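You operate a simulated robot arm through the tools that you are given. There is no shell and no other tool. Be economical: measure what you need, move in short steps, check, and stop when the job is done.

Carry out the task below with a simulated robot arm. There is one attempt and no reset: what you move stays moved.

TASK
Close the green shutters and shoot both of their bolts.

It is judged by the outcome, as a careful person would: the job done as asked, and still so three seconds after it is handed in. It fails if anything else is knocked over, pushed out of place, dropped, spilled or broken.

THE ROBOT
A 7-joint arm with a vacuum gripper on a trunk, on a base that drives. Base frame: it is fixed to the floor where the robot stands at the start and does not move with it; the origin is under the middle of the robot, x ahead of it, y to its left, z up; the surface under the hand at the start is at about z = 78. Units: cm, rad, N and s.
With the tool pointing down near the work surface it reaches from about 10 to 62 cm from the robot's upright axis, wherever it stands. Its first joint turns from -2.007 to 2.007 rad. Places, roughly: left shutter [150, 0, 140]; lower shutter bolt [150, 10, 100]; right shutter [100, -30, 140]; upper shutter bolt [150, 10, 130]. Payload 2.55 kg.
Tool frame: the origin (TCP) lies in the middle of the cups' lips, and z points out of the cups. The gripper has 1 cup of 4.4 cm across, covering 4.4 by 4.4 cm (tool x, y); the bellows give 2 cm. With the vacuum on, a cup seals on a smooth face that it is pressed against (1 to 4 N); it does not hold porous or soft things. The pull reaches 55 N.
Orientation is that of the tool frame in the base frame, as a unit quaternion [w, x, y, z]. With the cups facing straight down, the tool's x points along the base's -x, its y along +y and its z along -z.

THE INTERFACE
- The arm moves only by the tool move_arm. Its argument "steps" is a list of rows, each an object (a shift or turn left out is 0, a gripper value left out holds the last) with "offset": the shift along the base's x, y, z in cm, a list of three; "turn": the turn, a rotation vector about the base's x, y, z in rad, a list of three. In form: [{"offset": [dx, dy, dz], "turn": [wx, wy, wz]}, ...]. A call has 1 to 12 rows; each row is the pose to reach, as a shift and turn from the pose commanded when the call began. "vacuum" is the vacuum: 1 switches it on, -1 off, set as the call begins (left out, the last holds). Rows are played at 5 a second. More than 5 cm and 0.15 rad between two rows, or a gripper value outside its range, and nothing of the call is played. A pose out of reach is approached as far as the arm can. The call stops where the force on the tool passes 40 N (or 10 N more than at its start, if that is more) or the arm is blocked; 0.2 s more then pass. The pull builds up within a second once a cup has sealed. Time passes only in rows, and 0.2 s behind the last, so rows that repeat a pose give it time. The reply holds the time, the measured pose of the TCP, the force on the tool along the base axes and the pull of the vacuum, in the units named above and with some noise, with the torque about the TCP (base axes, N m) and any sound that the robot's microphone picked up.
- Cameras (640 x 400 px; columns grow to the right, rows downward): "scene" is now at [1.41, 14.27, 184.32]; the picture's right is [-0.42, -0.91, 0.00], its down [-0.62, 0.29, -0.73] and it looks along [0.66, -0.30, -0.69] (base axes); focal length 294 px, centre (320, 200). "wrist" rides on the gripper at [8.1, 0.6, -17.2] in the tool frame; the picture's right is [-0.08, 1.00, 0.00], its down [-0.89, -0.07, -0.45] and it looks along [-0.44, -0.04, 0.90] (tool axes); focal length 256 px, centre (320, 200). There is no depth. A picture from a camera that has moved, and an enlarged one, comes with that camera's place and axes in the base frame and with its lens.
- get_image(camera): a new picture of that camera. It takes no simulated time.
- slide_trunk(by): slides the trunk up (or, below 0, down) by that many cm; the arm and the scene camera ride with it, the base frame stays. It gives what a move gives, with no picture.
- drive_base(legs): drives the robot by 1 to 6 legs, each [ahead, left, turn to the left] in cm, cm and rad, along the robot's own axes; the way and the turn of a leg run together, so that a leg with both is an arc; at most 150 cm and 3.142 rad a leg. The arm and the cameras ride along, it lands a little off, and it stops where it bumps. It gives what a move gives.
- aim_head(pan, tilt): turns the head with the scene camera to pan (to the left, within 2.705 rad either way) and tilt (down, from -0.506 to 1.204), counted from straight ahead of the robot. It gives what a move gives.
- zoom(camera, box): a new picture of the part [left, top, right, bottom] of that camera's present view, enlarged. It takes no simulated time.
- finish_job(): hands the job in; it is judged then, once.

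Go step by step. Nothing tells you exact positions but the pictures and the camera data: compare them with the known pose of the tool, close in by small moves and look again before you grip or let go. The budget is 120 turns and 90 pictures, counting those below and the enlarged ones. Unless the task says otherwise, let go and move clear before handing in, and close with one line.

The tools are called after "Call:" by a JSON object that holds its "api" and its "payload". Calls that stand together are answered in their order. move_arm: Moves the arm, as the interface text tells. Its arguments: {"type":"object","properties":{"steps":{"type":"array","items":{"type":"object","properties":{"offset":{"type":"array","items":{"type":"number"}},"turn":{"type":"array","items":{"type":"number"}}}}},"vacuum":{"type":"number"}},"required":["steps"]} The other tools are called the same way: slide_trunk (by) slides the trunk up or down; drive_base (legs) drives the base; aim_head (pan, tilt) turns the head that bears the scene camera; get_image (camera) takes a picture; zoom (camera, box) takes an enlarged picture of a part of a camera's view; finish_job () hands the job in.

At the start:

```text
time_s: 0.0
eef_pos: [37.26, -13.79, 126.48]
tcp_rot: [-0.001, -0.001, 1.0, 0.0]
ft_force: [-0.1, 0.4, -0.2]
torque: [0.0, -0.03, 0.0]
pull: 0.0
trunk travel left (down, up): [-93.1, 5.9]
robot x, y, heading: [0.21, 0.15, -0.0]
head pan, tilt: [-0.431, 0.757]
```

scene: 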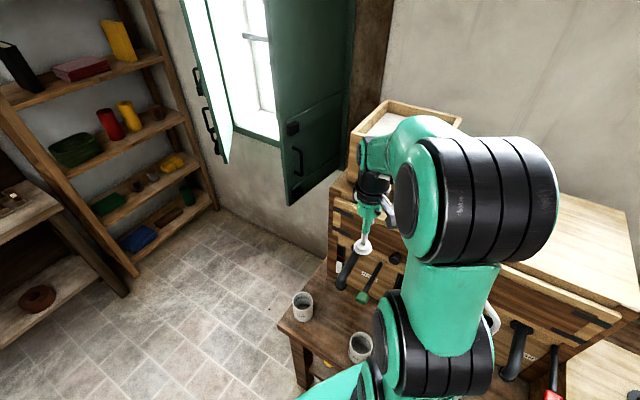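
wrist: 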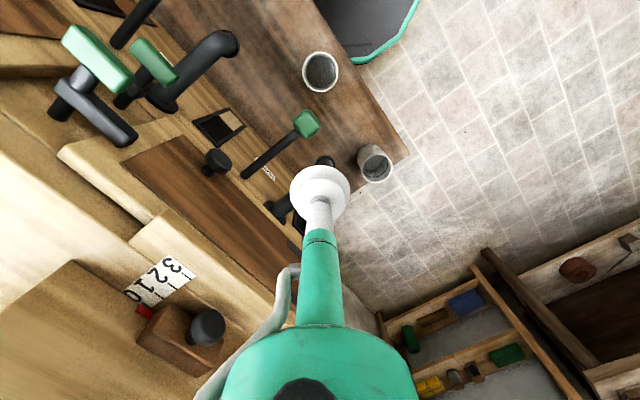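

The window with its green shutters is ahead, with a bench and stool to the right. I'll aim the head to see the shutters.

Call:
{"api": "aim_head", "payload": {"pan": -0.1, "tilt": 0.3}}

Call:
{"api": "get_image", "payload": {"camera": "scene"}}

```text
time_s: 0.9
eef_pos: [37.36, -13.6, 126.41]
tcp_rot: [0.0, 0.0, 1.0, 0.0]
ft_force: [0.7, -0.5, 0.5]
torque: [-0.03, -0.01, -0.01]
pull: 0.1
trunk travel left (down, up): [-93.1, 5.9]
robot x, y, heading: [0.05, -0.25, -0.001]
head pan, tilt: [-0.099, 0.3]
```

```text
87 pictures are left
camera scene: at [3.2, 16.77, 188.41], right [-0.1, -0.99, 0.0], down [-0.29, 0.03, -0.95], along [0.95, -0.1, -0.3], focal length 294 px, centre (320, 200)
```

scene: 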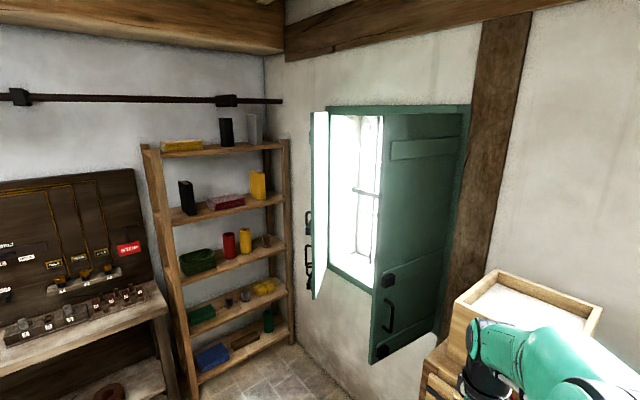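

Call:
{"api": "zoom", "payload": {"camera": "scene", "box": [280, 90, 500, 370]}}

```text
1.43 times, centred on (390, 230) of scene
camera zoom: at [3.2, 16.77, 188.41], right [-0.1, -0.99, 0.0], down [-0.29, 0.03, -0.95], along [0.95, -0.1, -0.3], focal length 420 px, centre (220, 157)
```

zoom: 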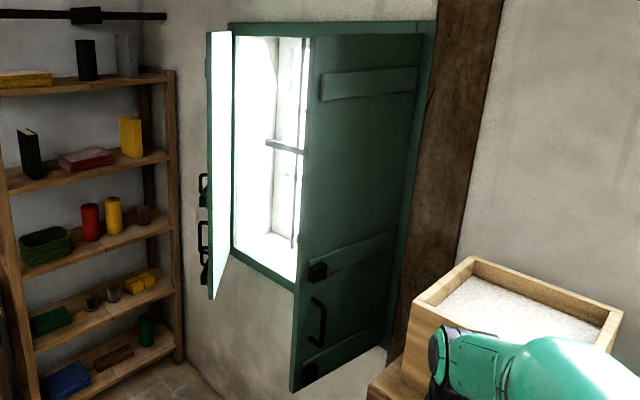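

The wall is oblique: the window runs roughly from (165,-5) to (109,-48), facing (-0.6,0.8). A table stands right ahead of the robot, so I look at the floor before driving.

Call:
{"api": "aim_head", "payload": {"pan": 0.2, "tilt": 0.95}}

Call:
{"api": "get_image", "payload": {"camera": "scene"}}

Call:
{"api": "aim_head", "payload": {"pan": 1.2, "tilt": 0.8}}

Call:
{"api": "get_image", "payload": {"camera": "scene"}}

```text
time_s: 1.9
eef_pos: [37.43, -13.8, 126.42]
tcp_rot: [0.0, 0.0, 1.0, 0.0]
ft_force: [0.5, 0.3, 0.8]
torque: [-0.01, 0.0, 0.04]
pull: 0.1
trunk travel left (down, up): [-93.1, 5.9]
robot x, y, heading: [-0.01, -0.27, -0.004]
head pan, tilt: [0.201, 0.949]
```

```text
85 pictures are left
camera scene: at [1.05, 19.16, 182.83], right [0.2, -0.98, 0.0], down [-0.8, -0.16, -0.58], along [0.57, 0.12, -0.81], focal length 294 px, centre (320, 200)
```

scene: 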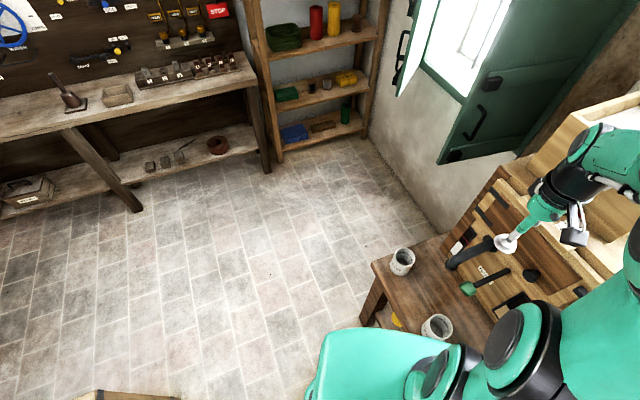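

```text
time_s: 3.2
eef_pos: [37.4, -13.66, 126.44]
tcp_rot: [0.0, 0.0, 1.0, 0.0]
ft_force: [-0.3, 0.5, -0.2]
torque: [0.0, -0.03, -0.01]
pull: 0.1
trunk travel left (down, up): [-93.1, 5.9]
robot x, y, heading: [0.33, 0.26, -0.001]
head pan, tilt: [1.201, 0.799]
```

```text
84 pictures are left
camera scene: at [-3.16, 25.23, 183.98], right [0.93, -0.36, 0.0], down [-0.26, -0.67, -0.7], along [0.25, 0.65, -0.72], focal length 294 px, centre (320, 200)
```

scene: 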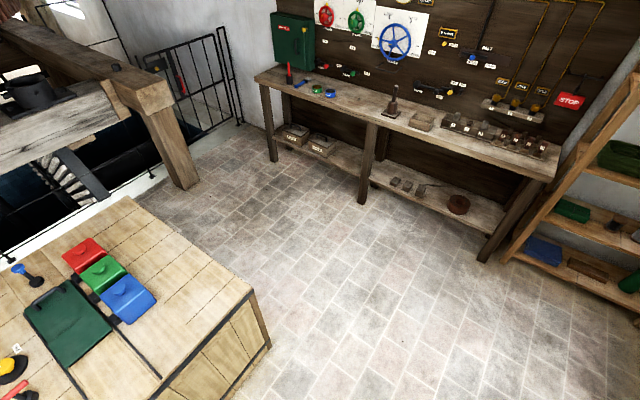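

There's open floor to the left and ahead. I'll step left, turn to face the wall, and sidle toward the window.

Call:
{"api": "drive_base", "payload": {"legs": [[0, 30, 0], [0, 0, -0.8], [0, 60, 0]]}}

Call:
{"api": "aim_head", "payload": {"pan": 0.0, "tilt": 0.4}}

Call:
{"api": "get_image", "payload": {"camera": "scene"}}

```text
time_s: 10.3
eef_pos: [59.07, 35.13, 126.5]
tcp_rot: [0.0, 0.392, 0.92, 0.0]
ft_force: [-0.8, -0.4, 0.6]
torque: [0.01, -0.02, 0.01]
pull: 0.0
trunk travel left (down, up): [-93.1, 5.9]
robot x, y, heading: [43.08, 71.71, -0.804]
head pan, tilt: [1.201, 0.799]
```

```text
time_s: 11.7
eef_pos: [59.05, 35.03, 126.46]
tcp_rot: [0.0, 0.391, 0.92, 0.001]
ft_force: [0.1, 0.1, 0.2]
torque: [0.0, -0.01, 0.03]
pull: 0.0
trunk travel left (down, up): [-93.1, 5.9]
robot x, y, heading: [42.92, 71.73, -0.803]
head pan, tilt: [0.0, 0.4]
```

```text
83 pictures are left
camera scene: at [57.98, 81.43, 187.49], right [-0.72, -0.69, 0.0], down [-0.27, 0.28, -0.92], along [0.64, -0.66, -0.39], focal length 294 px, centre (320, 200)
```

scene: 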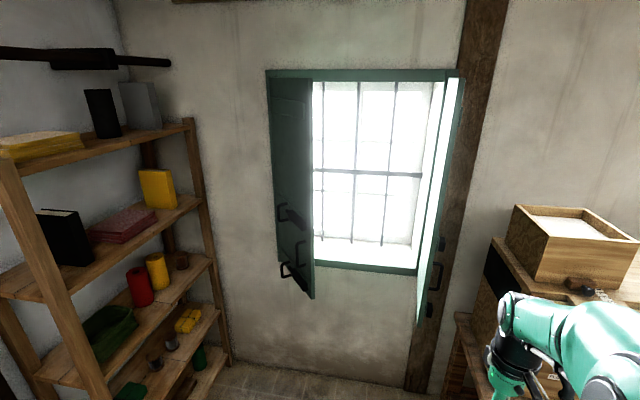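

Now facing the window squarely: wall about 108 cm along my heading line, shutters both ajar. Zooming for detail of the bolts.

Call:
{"api": "zoom", "payload": {"camera": "scene", "box": [255, 180, 355, 310]}}

Call:
{"api": "zoom", "payload": {"camera": "scene", "box": [380, 200, 480, 330]}}

Call:
{"api": "zoom", "payload": {"camera": "scene", "box": [240, 50, 500, 340]}}

```text
3.08 times, centred on (305, 245) of scene
camera zoom: at [57.98, 81.43, 187.49], right [-0.72, -0.69, 0.0], down [-0.27, 0.28, -0.92], along [0.64, -0.66, -0.39], focal length 905 px, centre (366, 62)
```

zoom: 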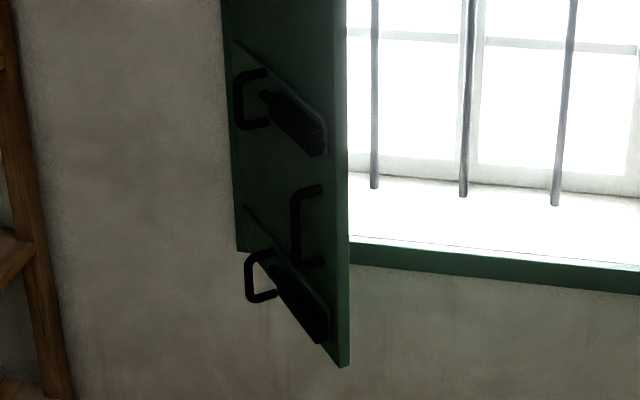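

```text
3.08 times, centred on (430, 265) of scene
camera zoom: at [57.98, 81.43, 187.49], right [-0.72, -0.69, 0.0], down [-0.27, 0.28, -0.92], along [0.64, -0.66, -0.39], focal length 905 px, centre (-18, 0)
```

zoom: 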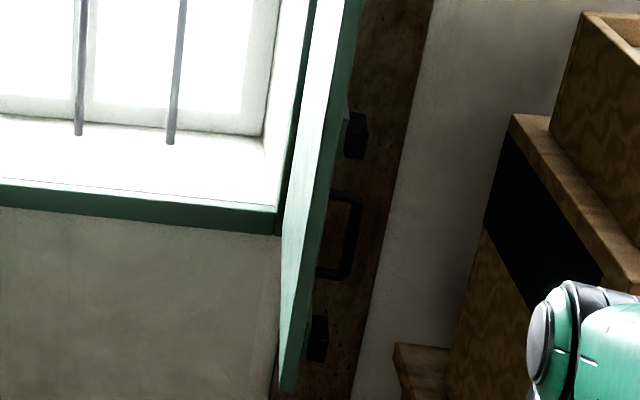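

```text
1.38 times, centred on (370, 195) of scene
camera zoom: at [57.98, 81.43, 187.49], right [-0.72, -0.69, 0.0], down [-0.27, 0.28, -0.92], along [0.64, -0.66, -0.39], focal length 406 px, centre (251, 207)
```

zoom: 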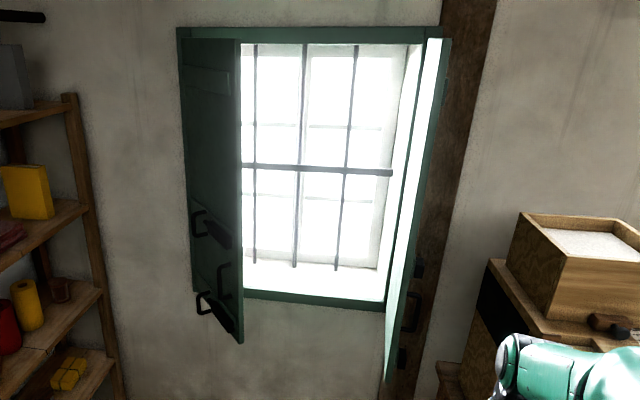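

The bolts sit on the left shutter (U-loop handles), keepers on the right one. I'll turn the tool to point toward the wall, while still clear.

Call:
{"api": "move_arm", "payload": {"steps": [{"offset": [1, -1, 1], "turn": [-0.102, -0.0995, 0]}, {"offset": [2, -2, 2], "turn": [-0.205, -0.199, 0]}, {"offset": [3, -3, 4], "turn": [-0.307, -0.299, 0]}, {"offset": [4, -4, 6], "turn": [-0.4096, -0.398, 0]}, {"offset": [5, -5, 8], "turn": [-0.512, -0.498, 0]}, {"offset": [6, -6, 10], "turn": [-0.614, -0.597, 0]}, {"offset": [7, -7, 12], "turn": [-0.717, -0.697, 0]}, {"offset": [8, -8, 14], "turn": [-0.819, -0.7965, 0]}, {"offset": [9, -9, 16], "turn": [-0.9216, -0.896, 0]}, {"offset": [10, -10, 18], "turn": [-1.024, -0.9956, 0]}, {"offset": [10, -10, 19], "turn": [-1.126, -1.095, 0]}, {"offset": [10, -10, 19], "turn": [-1.126, -1.095, 0]}]}}

Call:
{"api": "get_image", "payload": {"camera": "scene"}}

```text
time_s: 14.3
eef_pos: [69.04, 25.05, 144.89]
tcp_rot: [0.621, 0.289, 0.681, -0.26]
ft_force: [-0.7, -0.2, 0.9]
torque: [-0.02, 0.0, -0.02]
pull: 0.0
out of reach, approached as far as the arm can: row 11, 12
trunk travel left (down, up): [-93.1, 5.9]
robot x, y, heading: [43.2, 71.33, -0.807]
head pan, tilt: [0.0, 0.4]
```

```text
79 pictures are left
camera scene: at [57.98, 81.45, 187.49], right [-0.72, -0.69, 0.0], down [-0.27, 0.28, -0.92], along [0.64, -0.66, -0.39], focal length 294 px, centre (320, 200)
```

scene: 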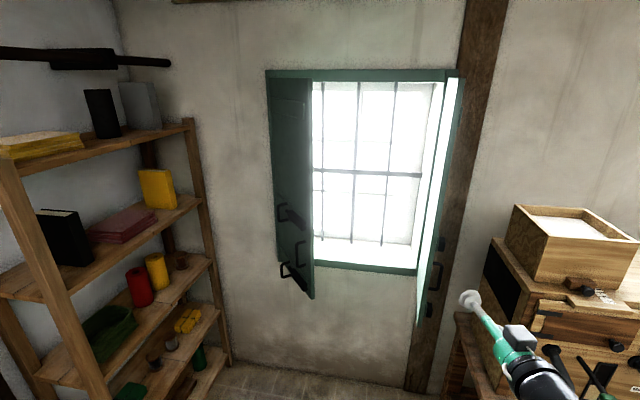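

Re-triangulating, the wall-facing heading is about -1.04 rad, with the right shutter open about 90° and the left about 50°. I'll turn and approach partway.

Call:
{"api": "drive_base", "payload": {"legs": [[0, 0, -0.233], [0, 9, 0], [35, 0, 0]]}}

Call:
{"api": "get_image", "payload": {"camera": "scene"}}

```text
time_s: 18.1
eef_pos: [83.19, -5.52, 144.76]
tcp_rot: [0.585, 0.369, 0.642, -0.331]
ft_force: [-0.8, -0.2, 0.3]
torque: [0.0, 0.0, 0.03]
pull: 0.1
trunk travel left (down, up): [-93.1, 5.9]
robot x, y, heading: [68.12, 45.46, -1.038]
head pan, tilt: [0.0, 0.4]
```

```text
78 pictures are left
camera scene: at [85.43, 51.81, 187.49], right [-0.86, -0.51, 0.0], down [-0.2, 0.34, -0.92], along [0.47, -0.79, -0.39], focal length 294 px, centre (320, 200)
```

scene: 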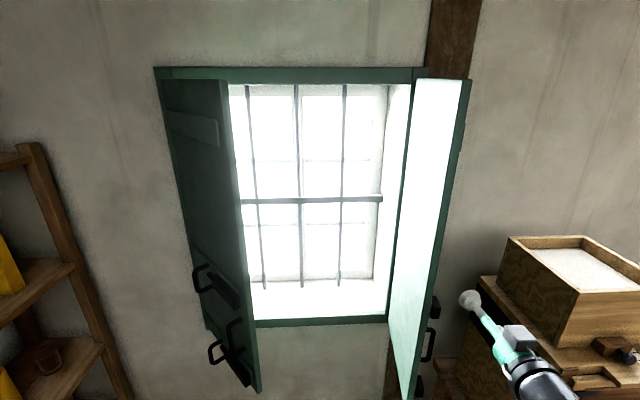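

Shutter's free edge is near p≈59 (toward wall), q≈73; my cup is at p=46, q=69. I shift the hand right, then drive forward to bring it alongside the outer face.

Call:
{"api": "move_arm", "payload": {"steps": [{"offset": [-2.2, -1.25, 1]}, {"offset": [-4.3, -2.5, 2]}, {"offset": [-6, -3.5, 3]}]}}

Call:
{"api": "drive_base", "payload": {"legs": [[17, 0, 0]]}}

Call:
{"api": "get_image", "payload": {"camera": "scene"}}

```text
time_s: 18.9
eef_pos: [77.17, -9.05, 147.84]
tcp_rot: [0.585, 0.368, 0.643, -0.33]
ft_force: [0.1, 0.2, -1.1]
torque: [0.04, -0.03, 0.0]
pull: 0.0
trunk travel left (down, up): [-93.1, 5.9]
robot x, y, heading: [68.6, 45.68, -1.039]
head pan, tilt: [0.0, 0.4]
```

```text
time_s: 20.4
eef_pos: [86.01, -23.79, 147.8]
tcp_rot: [0.584, 0.369, 0.642, -0.331]
ft_force: [0.0, -0.2, 0.2]
torque: [0.01, -0.01, -0.01]
pull: 0.1
trunk travel left (down, up): [-93.1, 5.9]
robot x, y, heading: [77.6, 30.28, -1.036]
head pan, tilt: [0.0, 0.4]
```

```text
77 pictures are left
camera scene: at [94.08, 37.09, 187.49], right [-0.86, -0.51, 0.0], down [-0.2, 0.34, -0.92], along [0.47, -0.79, -0.39], focal length 294 px, centre (320, 200)
```

scene: 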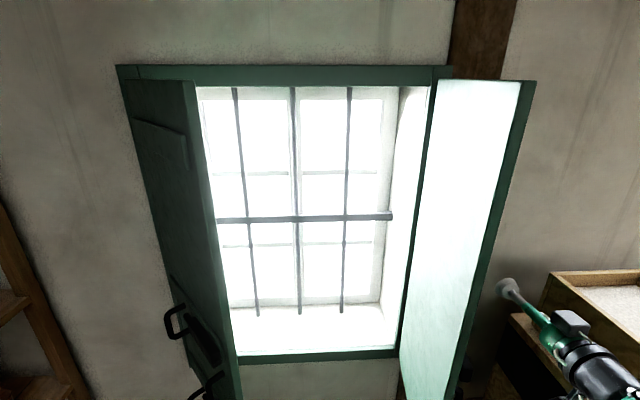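

The cup is alongside the outer face, about 10 cm right of it. I sweep it left to swing the right shutter.

Call:
{"api": "move_arm", "payload": {"steps": [{"offset": [2.6, 1.5, 0]}, {"offset": [5.2, 3, 0]}, {"offset": [7.8, 4.5, 0]}, {"offset": [9.5, 5.5, 0]}, {"offset": [11.3, 6.5, 0]}, {"offset": [13, 7.5, 0]}, {"offset": [14.7, 8.5, 0]}, {"offset": [16.5, 9.5, 0]}, {"offset": [18.2, 10.5, 0]}, {"offset": [19.9, 11.5, 0]}]}}

Call:
{"api": "get_image", "payload": {"camera": "scene"}}

```text
time_s: 22.6
eef_pos: [101.8, -16.71, 147.61]
tcp_rot: [0.585, 0.367, 0.644, -0.329]
ft_force: [0.7, 0.0, -0.8]
torque: [0.03, -0.02, -0.04]
pull: 0.1
out of reach, approached as far as the arm can: row 5, 6, 7, 8, 9, 10
trunk travel left (down, up): [-93.1, 5.9]
robot x, y, heading: [76.93, 30.53, -1.037]
head pan, tilt: [0.0, 0.4]
```

```text
76 pictures are left
camera scene: at [94.07, 37.09, 187.49], right [-0.86, -0.51, 0.0], down [-0.2, 0.34, -0.92], along [0.47, -0.79, -0.39], focal length 294 px, centre (320, 200)
```

scene: 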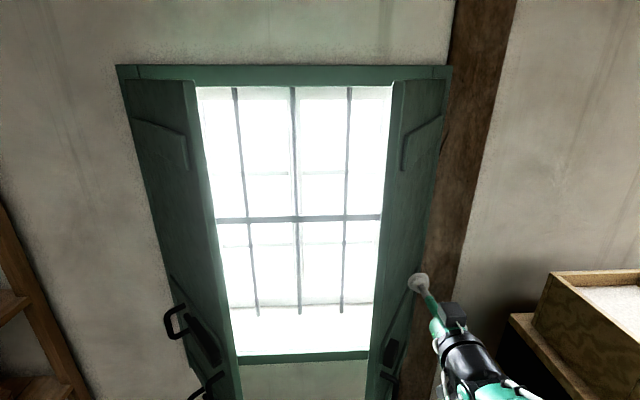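

The right shutter swings easily. The arm hits a limit going left, so I test pushing forward instead.

Call:
{"api": "move_arm", "payload": {"steps": [{"offset": [1, -1.73, 0]}, {"offset": [2, -3.46, 0]}, {"offset": [3, -5.2, 0]}, {"offset": [4, -6.9, 0]}, {"offset": [5, -8.66, 0]}]}}

Call:
{"api": "get_image", "payload": {"camera": "scene"}}

```text
time_s: 23.8
eef_pos: [103.29, -20.46, 147.62]
tcp_rot: [0.586, 0.366, 0.644, -0.329]
ft_force: [0.3, 0.0, -0.8]
torque: [-0.02, -0.01, 0.0]
pull: 0.0
out of reach, approached as far as the arm can: row 1, 2, 3, 4, 5
trunk travel left (down, up): [-93.1, 5.9]
robot x, y, heading: [77.35, 31.41, -1.039]
head pan, tilt: [0.0, 0.4]
```

```text
75 pictures are left
camera scene: at [94.12, 37.01, 187.49], right [-0.86, -0.51, 0.0], down [-0.2, 0.34, -0.92], along [0.47, -0.79, -0.39], focal length 294 px, centre (320, 200)
```

scene: 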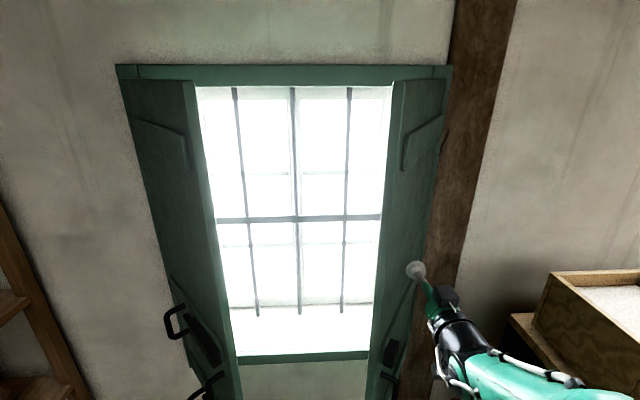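

Forward reach is limited. I look at the arm to understand its geometry.

Call:
{"api": "aim_head", "payload": {"pan": -0.5, "tilt": 1.1}}

Call:
{"api": "get_image", "payload": {"camera": "scene"}}

```text
time_s: 24.9
eef_pos: [103.27, -20.49, 147.71]
tcp_rot: [0.585, 0.367, 0.644, -0.329]
ft_force: [0.2, -0.1, 0.2]
torque: [0.03, 0.02, 0.03]
pull: 0.1
trunk travel left (down, up): [-93.1, 5.9]
robot x, y, heading: [77.0, 31.03, -1.039]
head pan, tilt: [-0.499, 1.1]
```

```text
74 pictures are left
camera scene: at [89.6, 38.76, 181.81], right [-1.0, -0.03, 0.0], down [-0.03, 0.89, -0.45], along [0.01, -0.45, -0.89], focal length 294 px, centre (320, 200)
```

scene: 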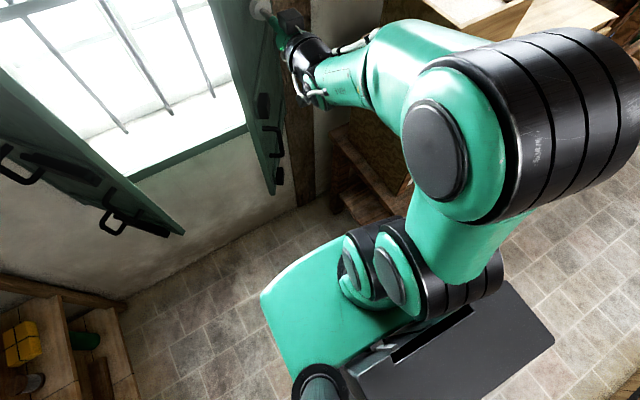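

The arm isn't fully extended; the wrist pitch is limiting. I'll back off, lower the trunk and raise the hand so the forearm slopes upward.

Call:
{"api": "move_arm", "payload": {"steps": [{"offset": [-2, 3.46, 0]}, {"offset": [-4, 6.9, 0]}, {"offset": [-6, 10.4, 0]}, {"offset": [-8, 13, 0]}]}}

Call:
{"api": "slide_trunk", "payload": {"by": -30}}

Call:
{"api": "move_arm", "payload": {"steps": [{"offset": [0, 0, 4]}, {"offset": [0, 0, 8]}, {"offset": [0, 0, 12]}, {"offset": [0, 0, 16]}, {"offset": [0, 0, 20]}, {"offset": [0, 0, 24]}, {"offset": [0, 0, 28]}, {"offset": [0, 0, 30]}]}}

```text
time_s: 25.9
eef_pos: [99.15, -17.49, 146.98]
tcp_rot: [0.584, 0.369, 0.642, -0.331]
ft_force: [-0.4, 0.0, 0.1]
torque: [0.0, 0.05, 0.0]
pull: 0.0
out of reach, approached as far as the arm can: row 2, 3, 4
trunk travel left (down, up): [-93.1, 5.9]
robot x, y, heading: [77.44, 31.05, -1.039]
head pan, tilt: [-0.499, 1.1]
```

```text
time_s: 28.9
eef_pos: [99.23, -17.45, 117.04]
tcp_rot: [0.584, 0.369, 0.642, -0.331]
ft_force: [0.4, -0.4, -0.9]
torque: [0.01, 0.01, 0.03]
pull: 0.0
trunk travel left (down, up): [-63.1, 35.9]
robot x, y, heading: [77.05, 30.89, -1.042]
head pan, tilt: [-0.499, 1.1]
```

```text
time_s: 30.7
eef_pos: [99.11, -17.6, 147.09]
tcp_rot: [0.584, 0.369, 0.643, -0.331]
ft_force: [0.1, 0.0, 0.3]
torque: [-0.03, 0.0, -0.01]
pull: 0.0
trunk travel left (down, up): [-63.1, 35.9]
robot x, y, heading: [77.24, 30.99, -1.043]
head pan, tilt: [-0.499, 1.1]
```

That worked without reach complaints. Look again at the window.

Call:
{"api": "aim_head", "payload": {"pan": 0.0, "tilt": 0.25}}

Call:
{"api": "get_image", "payload": {"camera": "scene"}}

```text
time_s: 31.9
eef_pos: [99.1, -17.45, 146.92]
tcp_rot: [0.585, 0.368, 0.643, -0.331]
ft_force: [0.3, -0.9, 0.5]
torque: [-0.03, -0.02, 0.03]
pull: 0.2
trunk travel left (down, up): [-63.1, 35.9]
robot x, y, heading: [77.49, 31.0, -1.041]
head pan, tilt: [0.0, 0.25]
```

```text
73 pictures are left
camera scene: at [94.11, 37.03, 158.88], right [-0.86, -0.51, 0.0], down [-0.13, 0.21, -0.97], along [0.49, -0.84, -0.25], focal length 294 px, centre (320, 200)
```

scene: 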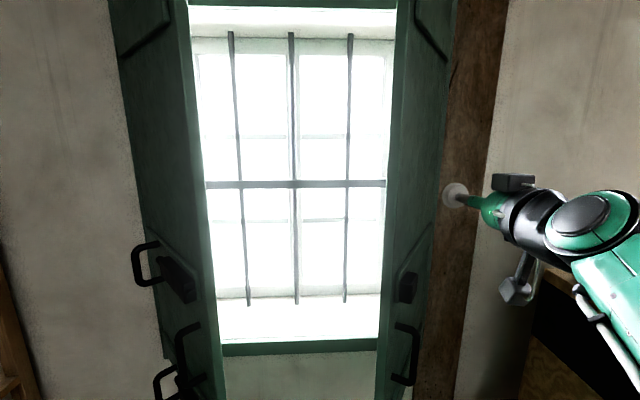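

The hand is beside the right shutter. I sweep it along the closing arc.

Call:
{"api": "move_arm", "payload": {"steps": [{"offset": [3.2, 1.5, 0]}, {"offset": [6.2, 3.2, 0]}, {"offset": [9.8, 3.0, 0]}, {"offset": [13.4, 2.8, 0]}, {"offset": [17.1, 1.4, 0]}, {"offset": [20.7, 0.1, 0]}, {"offset": [24, -1.5, 0]}, {"offset": [26.8, -3.4, 0]}]}}

Call:
{"api": "get_image", "payload": {"camera": "scene"}}

```text
time_s: 33.7
eef_pos: [126.13, -21.13, 146.84]
tcp_rot: [0.583, 0.369, 0.643, -0.331]
ft_force: [0.5, -0.4, 0.3]
torque: [0.03, -0.04, -0.02]
pull: 0.1
trunk travel left (down, up): [-63.1, 35.9]
robot x, y, heading: [77.43, 30.97, -1.039]
head pan, tilt: [0.0, 0.25]
```

```text
72 pictures are left
camera scene: at [94.28, 36.92, 158.87], right [-0.86, -0.51, 0.0], down [-0.13, 0.21, -0.97], along [0.49, -0.84, -0.25], focal length 294 px, centre (320, 200)
```

scene: 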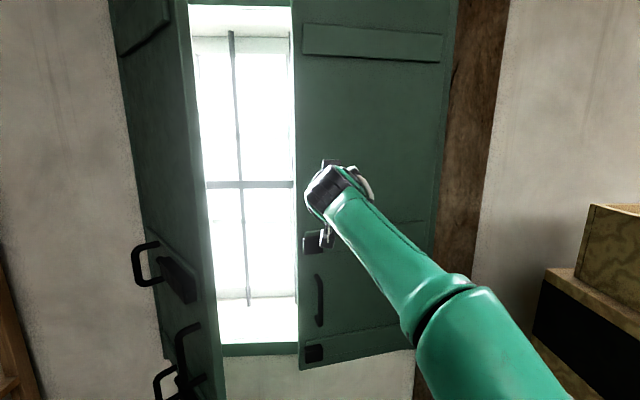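

The right shutter is nearly shut. Pushing it straight home until it stops.

Call:
{"api": "move_arm", "payload": {"steps": [{"offset": [1, -1.73, 0]}, {"offset": [2, -3.46, 0]}, {"offset": [2.7, -4.7, 0]}, {"offset": [3.4, -5.9, 0]}, {"offset": [4.1, -7.1, 0]}, {"offset": [4.8, -8.3, 0]}, {"offset": [5.5, -9.5, 0]}]}}

Call:
{"api": "get_image", "payload": {"camera": "scene"}}

```text
time_s: 35.3
eef_pos: [130.9, -29.48, 146.11]
tcp_rot: [0.585, 0.369, 0.641, -0.332]
ft_force: [-2.6, 3.0, 1.4]
torque: [0.0, 0.05, 0.0]
pull: 0.0
out of reach, approached as far as the arm can: row 6, 7
trunk travel left (down, up): [-63.1, 35.9]
robot x, y, heading: [77.59, 30.58, -1.037]
head pan, tilt: [0.0, 0.25]
```

```text
71 pictures are left
camera scene: at [94.04, 37.15, 158.89], right [-0.86, -0.51, 0.0], down [-0.12, 0.21, -0.97], along [0.49, -0.84, -0.25], focal length 294 px, centre (320, 200)
```

scene: 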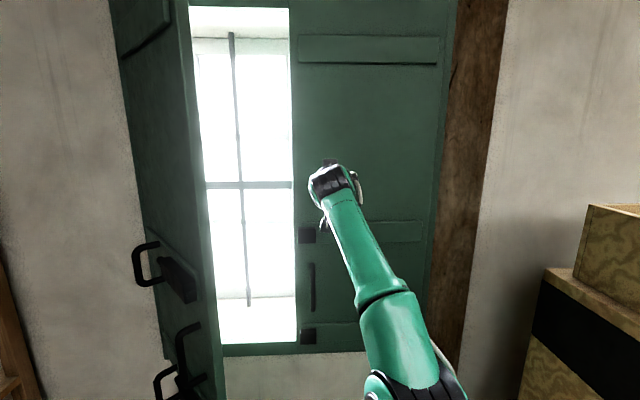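

The right shutter is shut (contact at about 4 N). I retract, back off and sidle left of the left shutter.

Call:
{"api": "move_arm", "payload": {"steps": [{"offset": [-2, 3.46, 0]}, {"offset": [-4, 6.9, 0]}, {"offset": [-6, 10.4, 0]}, {"offset": [-8, 13.9, 0]}, {"offset": [-10, 17.3, 0]}, {"offset": [-12, 20.8, 0]}, {"offset": [-14, 24.2, 0]}]}}

Call:
{"api": "drive_base", "payload": {"legs": [[-16, 0, 0], [0, 38, 0]]}}

Call:
{"api": "get_image", "payload": {"camera": "scene"}}

```text
time_s: 36.9
eef_pos: [116.96, -5.2, 145.87]
tcp_rot: [0.584, 0.369, 0.642, -0.331]
ft_force: [0.3, 0.4, 0.3]
torque: [-0.01, -0.01, -0.03]
pull: 0.0
trunk travel left (down, up): [-63.1, 35.9]
robot x, y, heading: [77.14, 30.84, -1.039]
head pan, tilt: [0.0, 0.25]
```

```text
time_s: 40.3
eef_pos: [141.86, 27.65, 145.97]
tcp_rot: [0.584, 0.369, 0.642, -0.332]
ft_force: [0.2, -0.2, -0.1]
torque: [-0.01, 0.02, -0.05]
pull: 0.1
trunk travel left (down, up): [-63.1, 35.9]
robot x, y, heading: [101.78, 64.26, -1.034]
head pan, tilt: [0.0, 0.25]
```

```text
70 pictures are left
camera scene: at [118.79, 70.03, 158.87], right [-0.86, -0.51, 0.0], down [-0.13, 0.21, -0.97], along [0.49, -0.84, -0.25], focal length 294 px, centre (320, 200)
```

scene: 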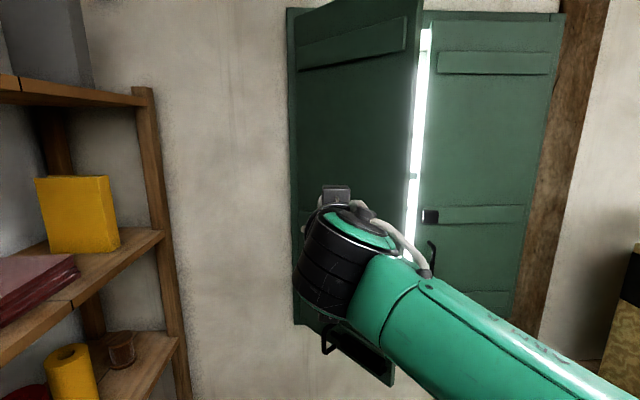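

The hand is left-front of the left shutter. I shift it right 7 and up 6, then drive ahead.

Call:
{"api": "move_arm", "payload": {"steps": [{"offset": [-3, -1.75, 3]}, {"offset": [-6, -3.5, 6]}]}}

Call:
{"api": "drive_base", "payload": {"legs": [[16, 0, 0]]}}

Call:
{"api": "get_image", "payload": {"camera": "scene"}}

```text
time_s: 40.9
eef_pos: [135.68, 23.97, 151.9]
tcp_rot: [0.585, 0.369, 0.642, -0.331]
ft_force: [-0.1, -0.6, -0.8]
torque: [-0.02, -0.03, 0.0]
pull: 0.0
trunk travel left (down, up): [-63.1, 35.9]
robot x, y, heading: [102.21, 63.53, -1.037]
head pan, tilt: [0.0, 0.25]
```

```text
time_s: 42.3
eef_pos: [143.98, 10.12, 151.7]
tcp_rot: [0.584, 0.369, 0.643, -0.331]
ft_force: [0.5, -0.8, -0.9]
torque: [-0.01, 0.01, 0.0]
pull: 0.1
trunk travel left (down, up): [-63.1, 35.9]
robot x, y, heading: [110.21, 50.07, -1.034]
head pan, tilt: [0.0, 0.25]
```

```text
69 pictures are left
camera scene: at [126.92, 56.04, 158.88], right [-0.86, -0.51, 0.0], down [-0.13, 0.21, -0.97], along [0.49, -0.83, -0.25], focal length 294 px, centre (320, 200)
```

scene: 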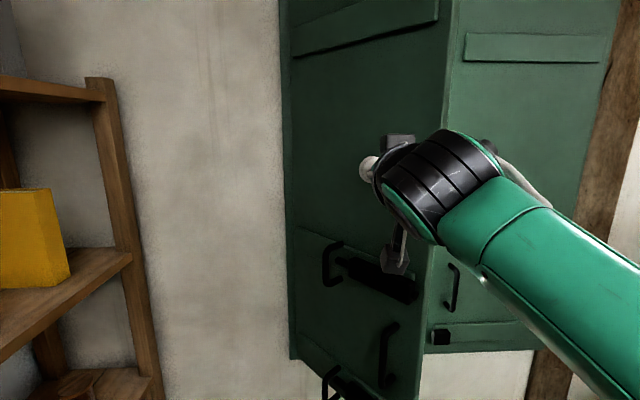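

The cup is in front of the outer face, above the bolts. Pushing toward the wall.

Call:
{"api": "move_arm", "payload": {"steps": [{"offset": [0.96, -4.06, 0]}, {"offset": [1.92, -8.12, 0]}, {"offset": [2.88, -12.18, 0]}, {"offset": [3.84, -16.24, 0]}, {"offset": [4.8, -20.3, 0]}, {"offset": [5.76, -24.36, 0]}]}}

Call:
{"api": "get_image", "payload": {"camera": "scene"}}

```text
time_s: 43.7
eef_pos: [149.94, -14.43, 151.47]
tcp_rot: [0.583, 0.369, 0.644, -0.33]
ft_force: [-0.8, -0.4, -0.4]
torque: [0.01, 0.0, 0.0]
pull: 0.0
trunk travel left (down, up): [-63.1, 35.9]
robot x, y, heading: [109.7, 50.05, -1.038]
head pan, tilt: [0.0, 0.25]
```

```text
68 pictures are left
camera scene: at [127.0, 55.84, 158.88], right [-0.86, -0.51, 0.0], down [-0.13, 0.21, -0.97], along [0.49, -0.83, -0.25], focal length 294 px, centre (320, 200)
```

scene: 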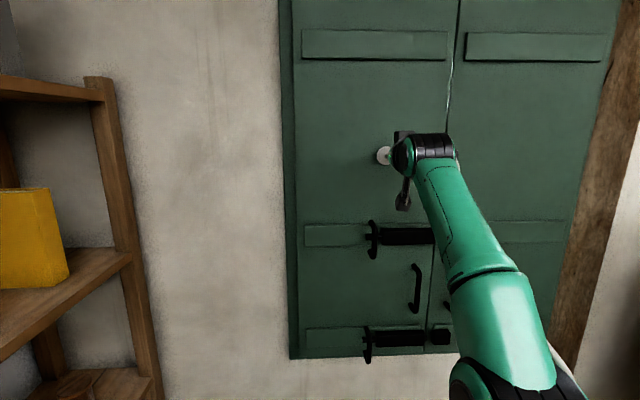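

Nearly flush. A few more centimetres until it stops.

Call:
{"api": "move_arm", "payload": {"steps": [{"offset": [0.5, -0.87, 0]}, {"offset": [1, -1.73, 0]}, {"offset": [1.5, -2.6, 0]}, {"offset": [2, -3.46, 0]}, {"offset": [2.4, -4.2, 0]}]}}

Call:
{"api": "zoom", "payload": {"camera": "scene", "box": [280, 120, 520, 370]}}

```text
time_s: 44.9
eef_pos: [150.88, -16.27, 150.48]
tcp_rot: [0.585, 0.368, 0.642, -0.331]
ft_force: [-1.9, 3.7, -0.1]
torque: [-0.05, -0.06, -0.02]
pull: 0.2
out of reach, approached as far as the arm can: row 2, 3, 4, 5
trunk travel left (down, up): [-63.1, 35.9]
robot x, y, heading: [110.7, 49.57, -1.035]
head pan, tilt: [0.0, 0.25]
```

```text
1.60 times, centred on (400, 245) of scene
camera zoom: at [126.8, 56.27, 158.89], right [-0.86, -0.51, 0.0], down [-0.13, 0.21, -0.97], along [0.49, -0.83, -0.25], focal length 471 px, centre (192, 128)
```

zoom: 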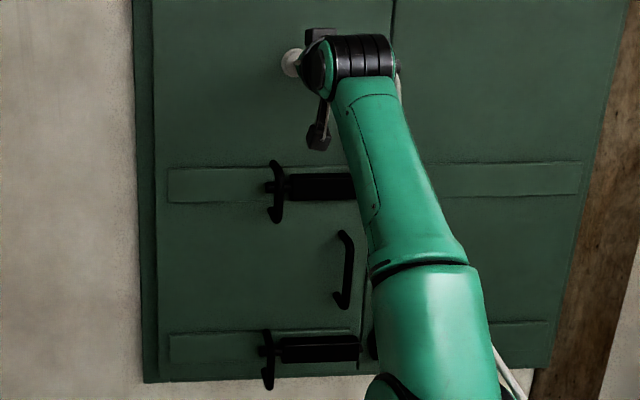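

Both shutters look shut (light contact force). Next the bolts: upper loop at about q=125, z=130. I retract, move left of the loop and lower the trunk.

Call:
{"api": "move_arm", "payload": {"steps": [{"offset": [-2, 3.46, 0]}, {"offset": [-4, 6.9, 0]}, {"offset": [-6, 10.4, 0]}, {"offset": [-3, 12, 0]}, {"offset": [0.5, 14.2, 0]}, {"offset": [1.8, 14.9, 0]}]}}

Call:
{"api": "slide_trunk", "payload": {"by": -20.5}}

Call:
{"api": "get_image", "payload": {"camera": "scene"}}

Call:
{"api": "get_image", "payload": {"camera": "wrist"}}

```text
time_s: 46.3
eef_pos: [152.95, -1.49, 150.27]
tcp_rot: [0.584, 0.368, 0.644, -0.331]
ft_force: [0.4, -0.9, 0.1]
torque: [-0.01, 0.01, -0.01]
pull: 0.1
trunk travel left (down, up): [-63.1, 35.9]
robot x, y, heading: [110.29, 50.09, -1.039]
head pan, tilt: [0.0, 0.25]
```

```text
time_s: 48.5
eef_pos: [152.9, -1.49, 129.92]
tcp_rot: [0.585, 0.368, 0.643, -0.33]
ft_force: [0.6, 0.5, -0.7]
torque: [0.04, 0.04, 0.01]
pull: 0.0
trunk travel left (down, up): [-42.6, 56.4]
robot x, y, heading: [109.91, 49.72, -1.038]
head pan, tilt: [0.0, 0.25]
```

```text
66 pictures are left
camera scene: at [126.85, 56.16, 138.39], right [-0.86, -0.51, 0.0], down [-0.13, 0.21, -0.97], along [0.49, -0.83, -0.25], focal length 294 px, centre (320, 200)
```

scene: 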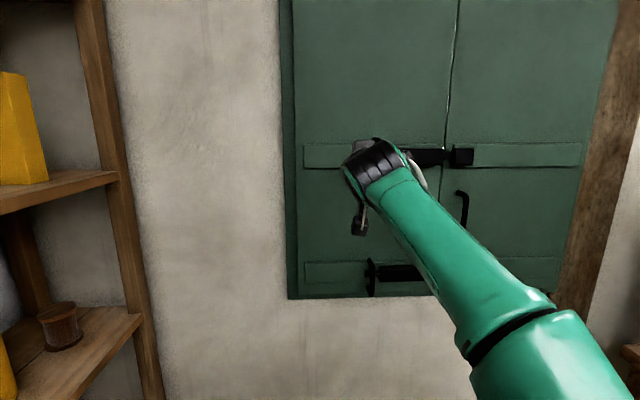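

```text
65 pictures are left
camera wrist: at [144.21, 14.33, 123.55], right [0.86, 0.5, 0.08], down [-0.25, 0.27, 0.93], along [0.44, -0.82, 0.35], focal length 256 px, centre (320, 200)
```

wrist: 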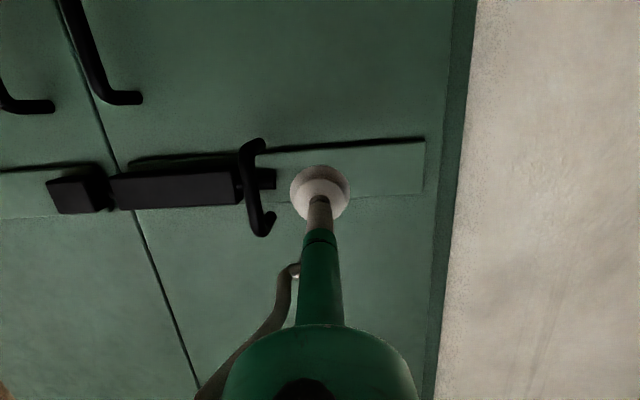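

The wrist camera shows the upper bolt clearly: the loop's handle is left of the barrel at q≈124, z≈131.7. I advance the tip beside it, then push right toward the keeper.

Call:
{"api": "move_arm", "payload": {"steps": [{"offset": [1.6, -2.7, 1.7]}, {"offset": [3.2, -5.5, 1.7]}, {"offset": [4.6, -8.0, 1.7]}]}}

Call:
{"api": "get_image", "payload": {"camera": "wrist"}}

```text
time_s: 49.3
eef_pos: [157.52, -9.44, 131.26]
tcp_rot: [0.584, 0.368, 0.643, -0.33]
ft_force: [0.6, 0.4, 0.5]
torque: [0.04, 0.02, 0.0]
pull: 0.0
out of reach, approached as far as the arm can: row 3
trunk travel left (down, up): [-42.6, 56.4]
robot x, y, heading: [109.96, 50.13, -1.035]
head pan, tilt: [0.0, 0.25]
```

```text
64 pictures are left
camera wrist: at [148.78, 6.41, 124.9], right [0.86, 0.5, 0.08], down [-0.25, 0.27, 0.93], along [0.45, -0.82, 0.35], focal length 256 px, centre (320, 200)
```

wrist: 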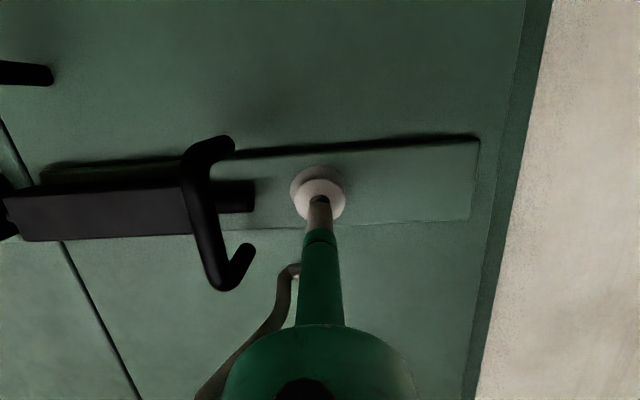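

The U-handle stands out at about q=126, p=80; my stem is at q=131.7. Pushing right.

Call:
{"api": "move_arm", "payload": {"steps": [{"offset": [-1.3, -0.75, 0]}, {"offset": [-2.6, -1.5, 0]}, {"offset": [-3.9, -2.25, 0]}, {"offset": [-5.2, -3, 0]}, {"offset": [-6.5, -3.75, 0]}, {"offset": [-7.8, -4.5, 0]}]}}

Call:
{"api": "get_image", "payload": {"camera": "wrist"}}

```text
time_s: 50.7
eef_pos: [149.62, -13.85, 131.36]
tcp_rot: [0.584, 0.368, 0.643, -0.331]
ft_force: [0.3, 0.7, -0.5]
torque: [-0.01, 0.0, -0.04]
pull: 0.0
trunk travel left (down, up): [-42.6, 56.4]
robot x, y, heading: [109.87, 49.93, -1.041]
head pan, tilt: [0.0, 0.25]
```

```text
63 pictures are left
camera wrist: at [140.87, 1.92, 125.0], right [0.86, 0.5, 0.08], down [-0.25, 0.27, 0.93], along [0.44, -0.82, 0.35], focal length 256 px, centre (320, 200)
```

wrist: 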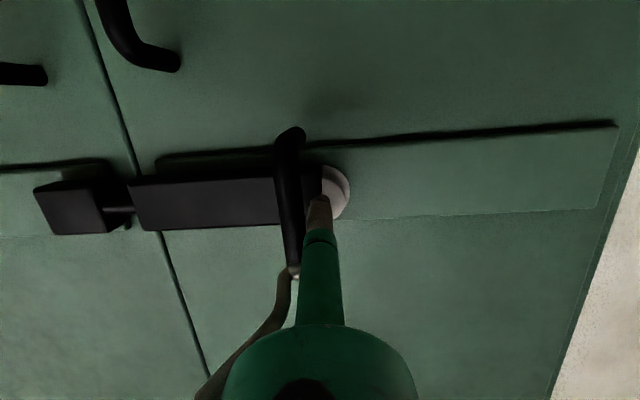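

The stem has reached the rod end/handle. Continue pushing right.

Call:
{"api": "move_arm", "payload": {"steps": [{"offset": [-1, -0.58, 0]}, {"offset": [-2, -1.15, 0]}, {"offset": [-3, -1.73, 0]}, {"offset": [-4, -2.3, 0]}, {"offset": [-5, -2.9, 0]}]}}

Call:
{"api": "get_image", "payload": {"camera": "wrist"}}

```text
time_s: 51.5
eef_pos: [149.06, -14.15, 131.3]
tcp_rot: [0.59, 0.361, 0.646, -0.322]
ft_force: [16.2, 4.9, 0.9]
torque: [0.0, 0.14, -0.83]
pull: 0.0
trunk travel left (down, up): [-42.6, 56.4]
robot x, y, heading: [109.97, 50.24, -1.032]
head pan, tilt: [0.0, 0.25]
stopped in row 3: the force on the tool passed its limit at 44 N (the readings are from after the stop); the commanded pose is now the measured one
```

```text
62 pictures are left
camera wrist: at [140.03, 1.43, 124.98], right [0.85, 0.53, 0.09], down [-0.26, 0.26, 0.93], along [0.47, -0.81, 0.35], focal length 256 px, centre (320, 200)
```

wrist: 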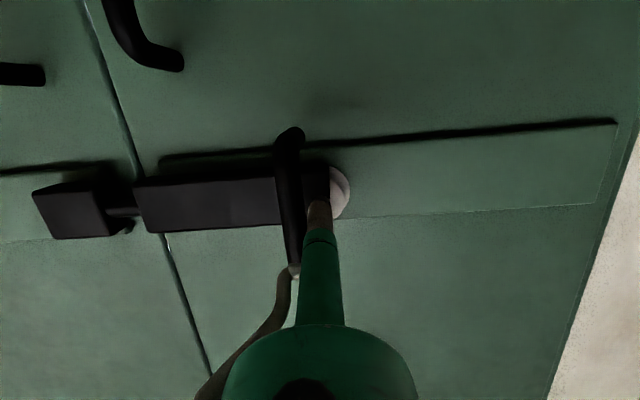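

Blocked at 44 N. I back off and look carefully at the bolt from both cameras.

Call:
{"api": "move_arm", "payload": {"steps": [{"offset": [3, 1.73, 0], "turn": [0, 0, 0]}, {"offset": [6, 3.5, 0]}, {"offset": [4.5, 6.1, 0]}, {"offset": [3, 8.7, 0]}, {"offset": [1, 12.1, -3]}, {"offset": [-1, 15.6, -7]}, {"offset": [-2, 17.3, -10]}]}}

Call:
{"api": "zoom", "payload": {"camera": "wrist", "box": [60, 100, 380, 300]}}

Call:
{"api": "get_image", "payload": {"camera": "scene"}}

```text
refused: row 6 steps farther than a row can; nothing moved
```

```text
2.00 times, centred on (220, 200) of wrist
camera zoom: at [140.03, 1.43, 124.98], right [0.85, 0.53, 0.09], down [-0.26, 0.26, 0.93], along [0.47, -0.81, 0.35], focal length 512 px, centre (520, 200)
```

zoom: 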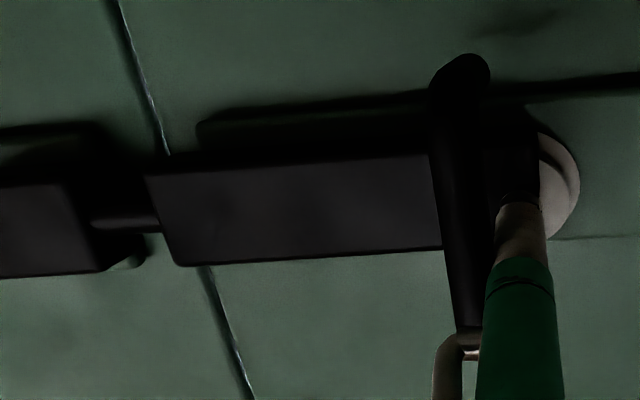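

```text
60 pictures are left
camera scene: at [127.3, 56.47, 138.33], right [-0.86, -0.51, 0.0], down [-0.13, 0.21, -0.97], along [0.5, -0.83, -0.25], focal length 294 px, centre (320, 200)
```

scene: 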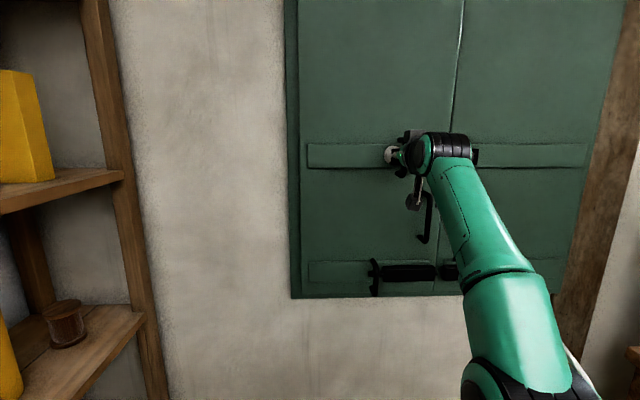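

Comparing views, the handle has actually travelled about 5 cm and the rod now bridges into the keeper, so this may be the end stop. I back off and check.

Call:
{"api": "move_arm", "payload": {"steps": [{"offset": [3, 1.73, 0]}, {"offset": [6, 3.5, 0]}, {"offset": [4.5, 6.1, 0]}, {"offset": [3, 8.7, 0]}, {"offset": [1, 12.1, 0]}, {"offset": [-1, 15.6, 0]}, {"offset": [-1.5, 18, 0]}]}}

Call:
{"api": "get_image", "payload": {"camera": "wrist"}}

Call:
{"api": "get_image", "payload": {"camera": "scene"}}

```text
time_s: 53.0
eef_pos: [146.72, 3.58, 131.22]
tcp_rot: [0.589, 0.364, 0.644, -0.324]
ft_force: [-0.9, -0.4, 0.1]
torque: [0.02, 0.01, -0.01]
pull: 0.1
trunk travel left (down, up): [-42.6, 56.4]
robot x, y, heading: [110.56, 50.02, -1.03]
head pan, tilt: [0.0, 0.25]
```

```text
59 pictures are left
camera wrist: at [137.84, 19.17, 124.93], right [0.85, 0.52, 0.09], down [-0.26, 0.26, 0.93], along [0.46, -0.82, 0.35], focal length 256 px, centre (320, 200)
```

wrist: 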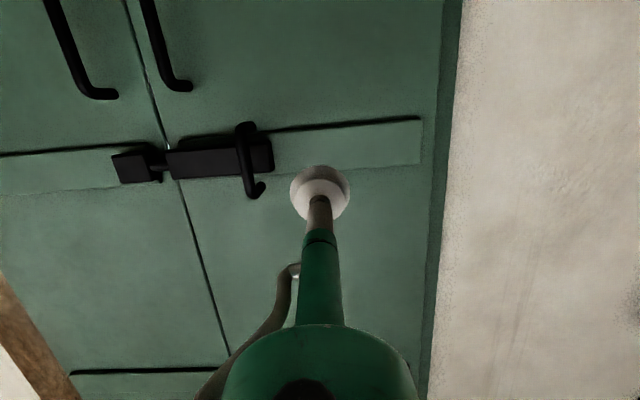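

```text
58 pictures are left
camera scene: at [126.89, 56.29, 138.39], right [-0.86, -0.51, 0.0], down [-0.13, 0.21, -0.97], along [0.5, -0.83, -0.25], focal length 294 px, centre (320, 200)
```

scene: 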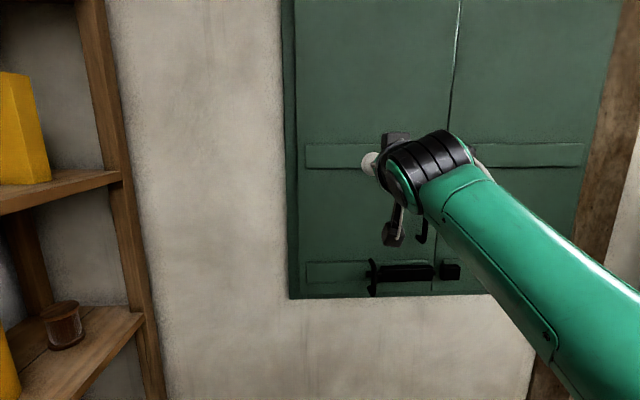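

Call:
{"api": "zoom", "payload": {"camera": "wrist", "box": [90, 90, 290, 215]}}

```text
3.20 times, centred on (190, 152) of wrist
camera zoom: at [137.84, 19.17, 124.93], right [0.85, 0.52, 0.09], down [-0.26, 0.26, 0.93], along [0.46, -0.82, 0.35], focal length 819 px, centre (736, 352)
```

zoom: 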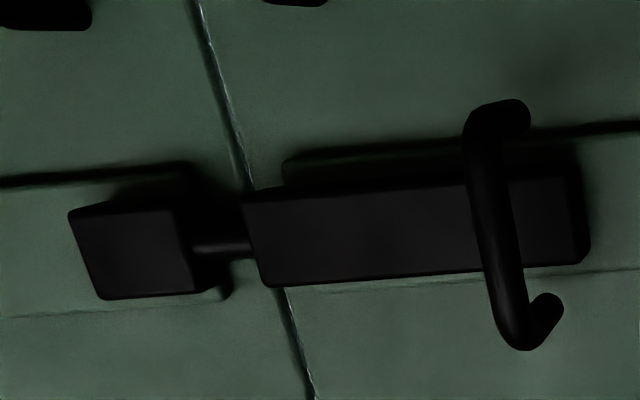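

The upper rod is about 5.5 cm out and sits inside the keeper (about 3 cm engaged). Now the lower bolt: shift left a bit and lower the trunk.

Call:
{"api": "move_arm", "payload": {"steps": [{"offset": [2.6, 1.5, 0]}, {"offset": [2.6, 1.5, 0]}]}}

Call:
{"api": "slide_trunk", "payload": {"by": -31}}

Call:
{"api": "get_image", "payload": {"camera": "wrist"}}

```text
time_s: 53.6
eef_pos: [149.45, 5.05, 131.36]
tcp_rot: [0.589, 0.364, 0.645, -0.324]
ft_force: [-0.8, 0.0, 0.8]
torque: [0.02, -0.04, -0.03]
pull: 0.0
trunk travel left (down, up): [-42.6, 56.4]
robot x, y, heading: [109.84, 49.85, -1.034]
head pan, tilt: [0.0, 0.25]
```

```text
time_s: 56.7
eef_pos: [149.47, 5.08, 100.53]
tcp_rot: [0.589, 0.364, 0.645, -0.324]
ft_force: [-1.2, -0.2, 0.2]
torque: [-0.01, 0.01, -0.06]
pull: 0.1
trunk travel left (down, up): [-11.6, 87.4]
robot x, y, heading: [110.22, 50.16, -1.032]
head pan, tilt: [0.0, 0.25]
```

```text
56 pictures are left
camera wrist: at [140.49, 20.59, 94.04], right [0.85, 0.52, 0.09], down [-0.26, 0.26, 0.93], along [0.46, -0.81, 0.35], focal length 256 px, centre (320, 200)
```

wrist: 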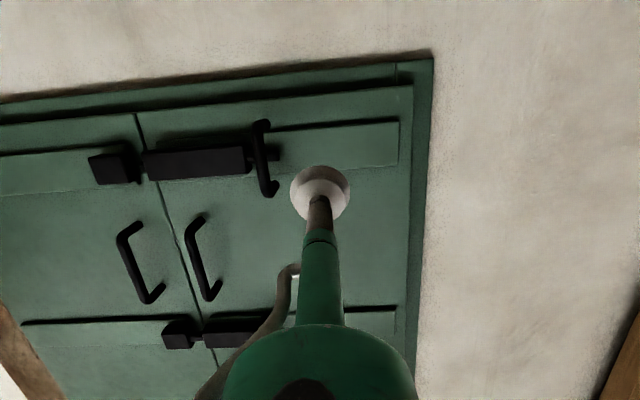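

Lower handle at q≈126, z≈99. I advance 16 cm beside it (q≈132), then push right.

Call:
{"api": "move_arm", "payload": {"steps": [{"offset": [2, -3.46, -0.5]}, {"offset": [4, -6.9, -1]}, {"offset": [6, -10.4, -1]}, {"offset": [8, -13.9, -1]}]}}

Call:
{"api": "get_image", "payload": {"camera": "wrist"}}

```text
time_s: 57.7
eef_pos: [157.36, -8.91, 99.36]
tcp_rot: [0.589, 0.364, 0.645, -0.324]
ft_force: [0.0, 1.1, 0.0]
torque: [0.05, 0.02, -0.01]
pull: 0.1
trunk travel left (down, up): [-11.6, 87.4]
robot x, y, heading: [110.16, 49.78, -1.032]
head pan, tilt: [0.0, 0.25]
```

```text
55 pictures are left
camera wrist: at [148.49, 6.64, 93.05], right [0.85, 0.52, 0.09], down [-0.26, 0.26, 0.93], along [0.46, -0.81, 0.36], focal length 256 px, centre (320, 200)
```

wrist: 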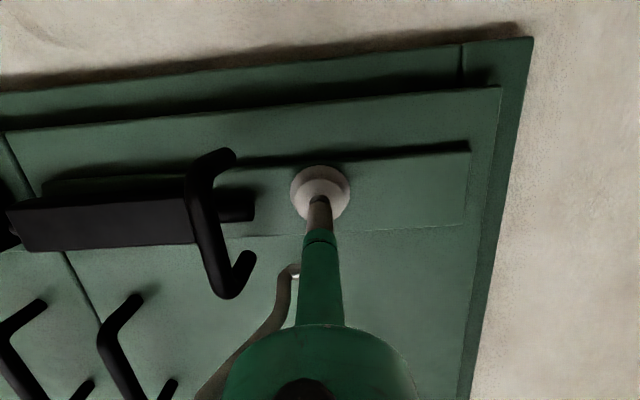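

Positioned the same way as for the upper bolt. Pushing right until it stops.

Call:
{"api": "move_arm", "payload": {"steps": [{"offset": [-1.7, -1, 0]}, {"offset": [-3.5, -2, 0]}, {"offset": [-4.8, -2.75, 0]}, {"offset": [-6.1, -3.5, 0]}, {"offset": [-7, -4, 0]}, {"offset": [-7.8, -4.5, 0]}, {"offset": [-8.7, -5, 0]}, {"offset": [-9.5, -5.5, 0]}]}}

Call:
{"api": "get_image", "payload": {"camera": "wrist"}}

```text
time_s: 59.5
eef_pos: [148.83, -13.98, 99.45]
tcp_rot: [0.591, 0.359, 0.648, -0.319]
ft_force: [29.3, 12.0, 2.0]
torque: [-0.01, 0.18, -1.48]
pull: 0.0
trunk travel left (down, up): [-11.6, 87.4]
robot x, y, heading: [110.25, 50.02, -1.03]
head pan, tilt: [0.0, 0.25]
```

```text
54 pictures are left
camera wrist: at [139.83, 1.66, 92.96], right [0.84, 0.53, 0.09], down [-0.26, 0.26, 0.93], along [0.47, -0.81, 0.35], focal length 256 px, centre (320, 200)
```

wrist: 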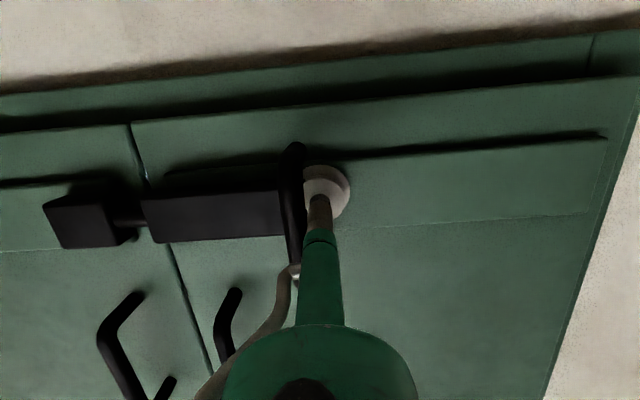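

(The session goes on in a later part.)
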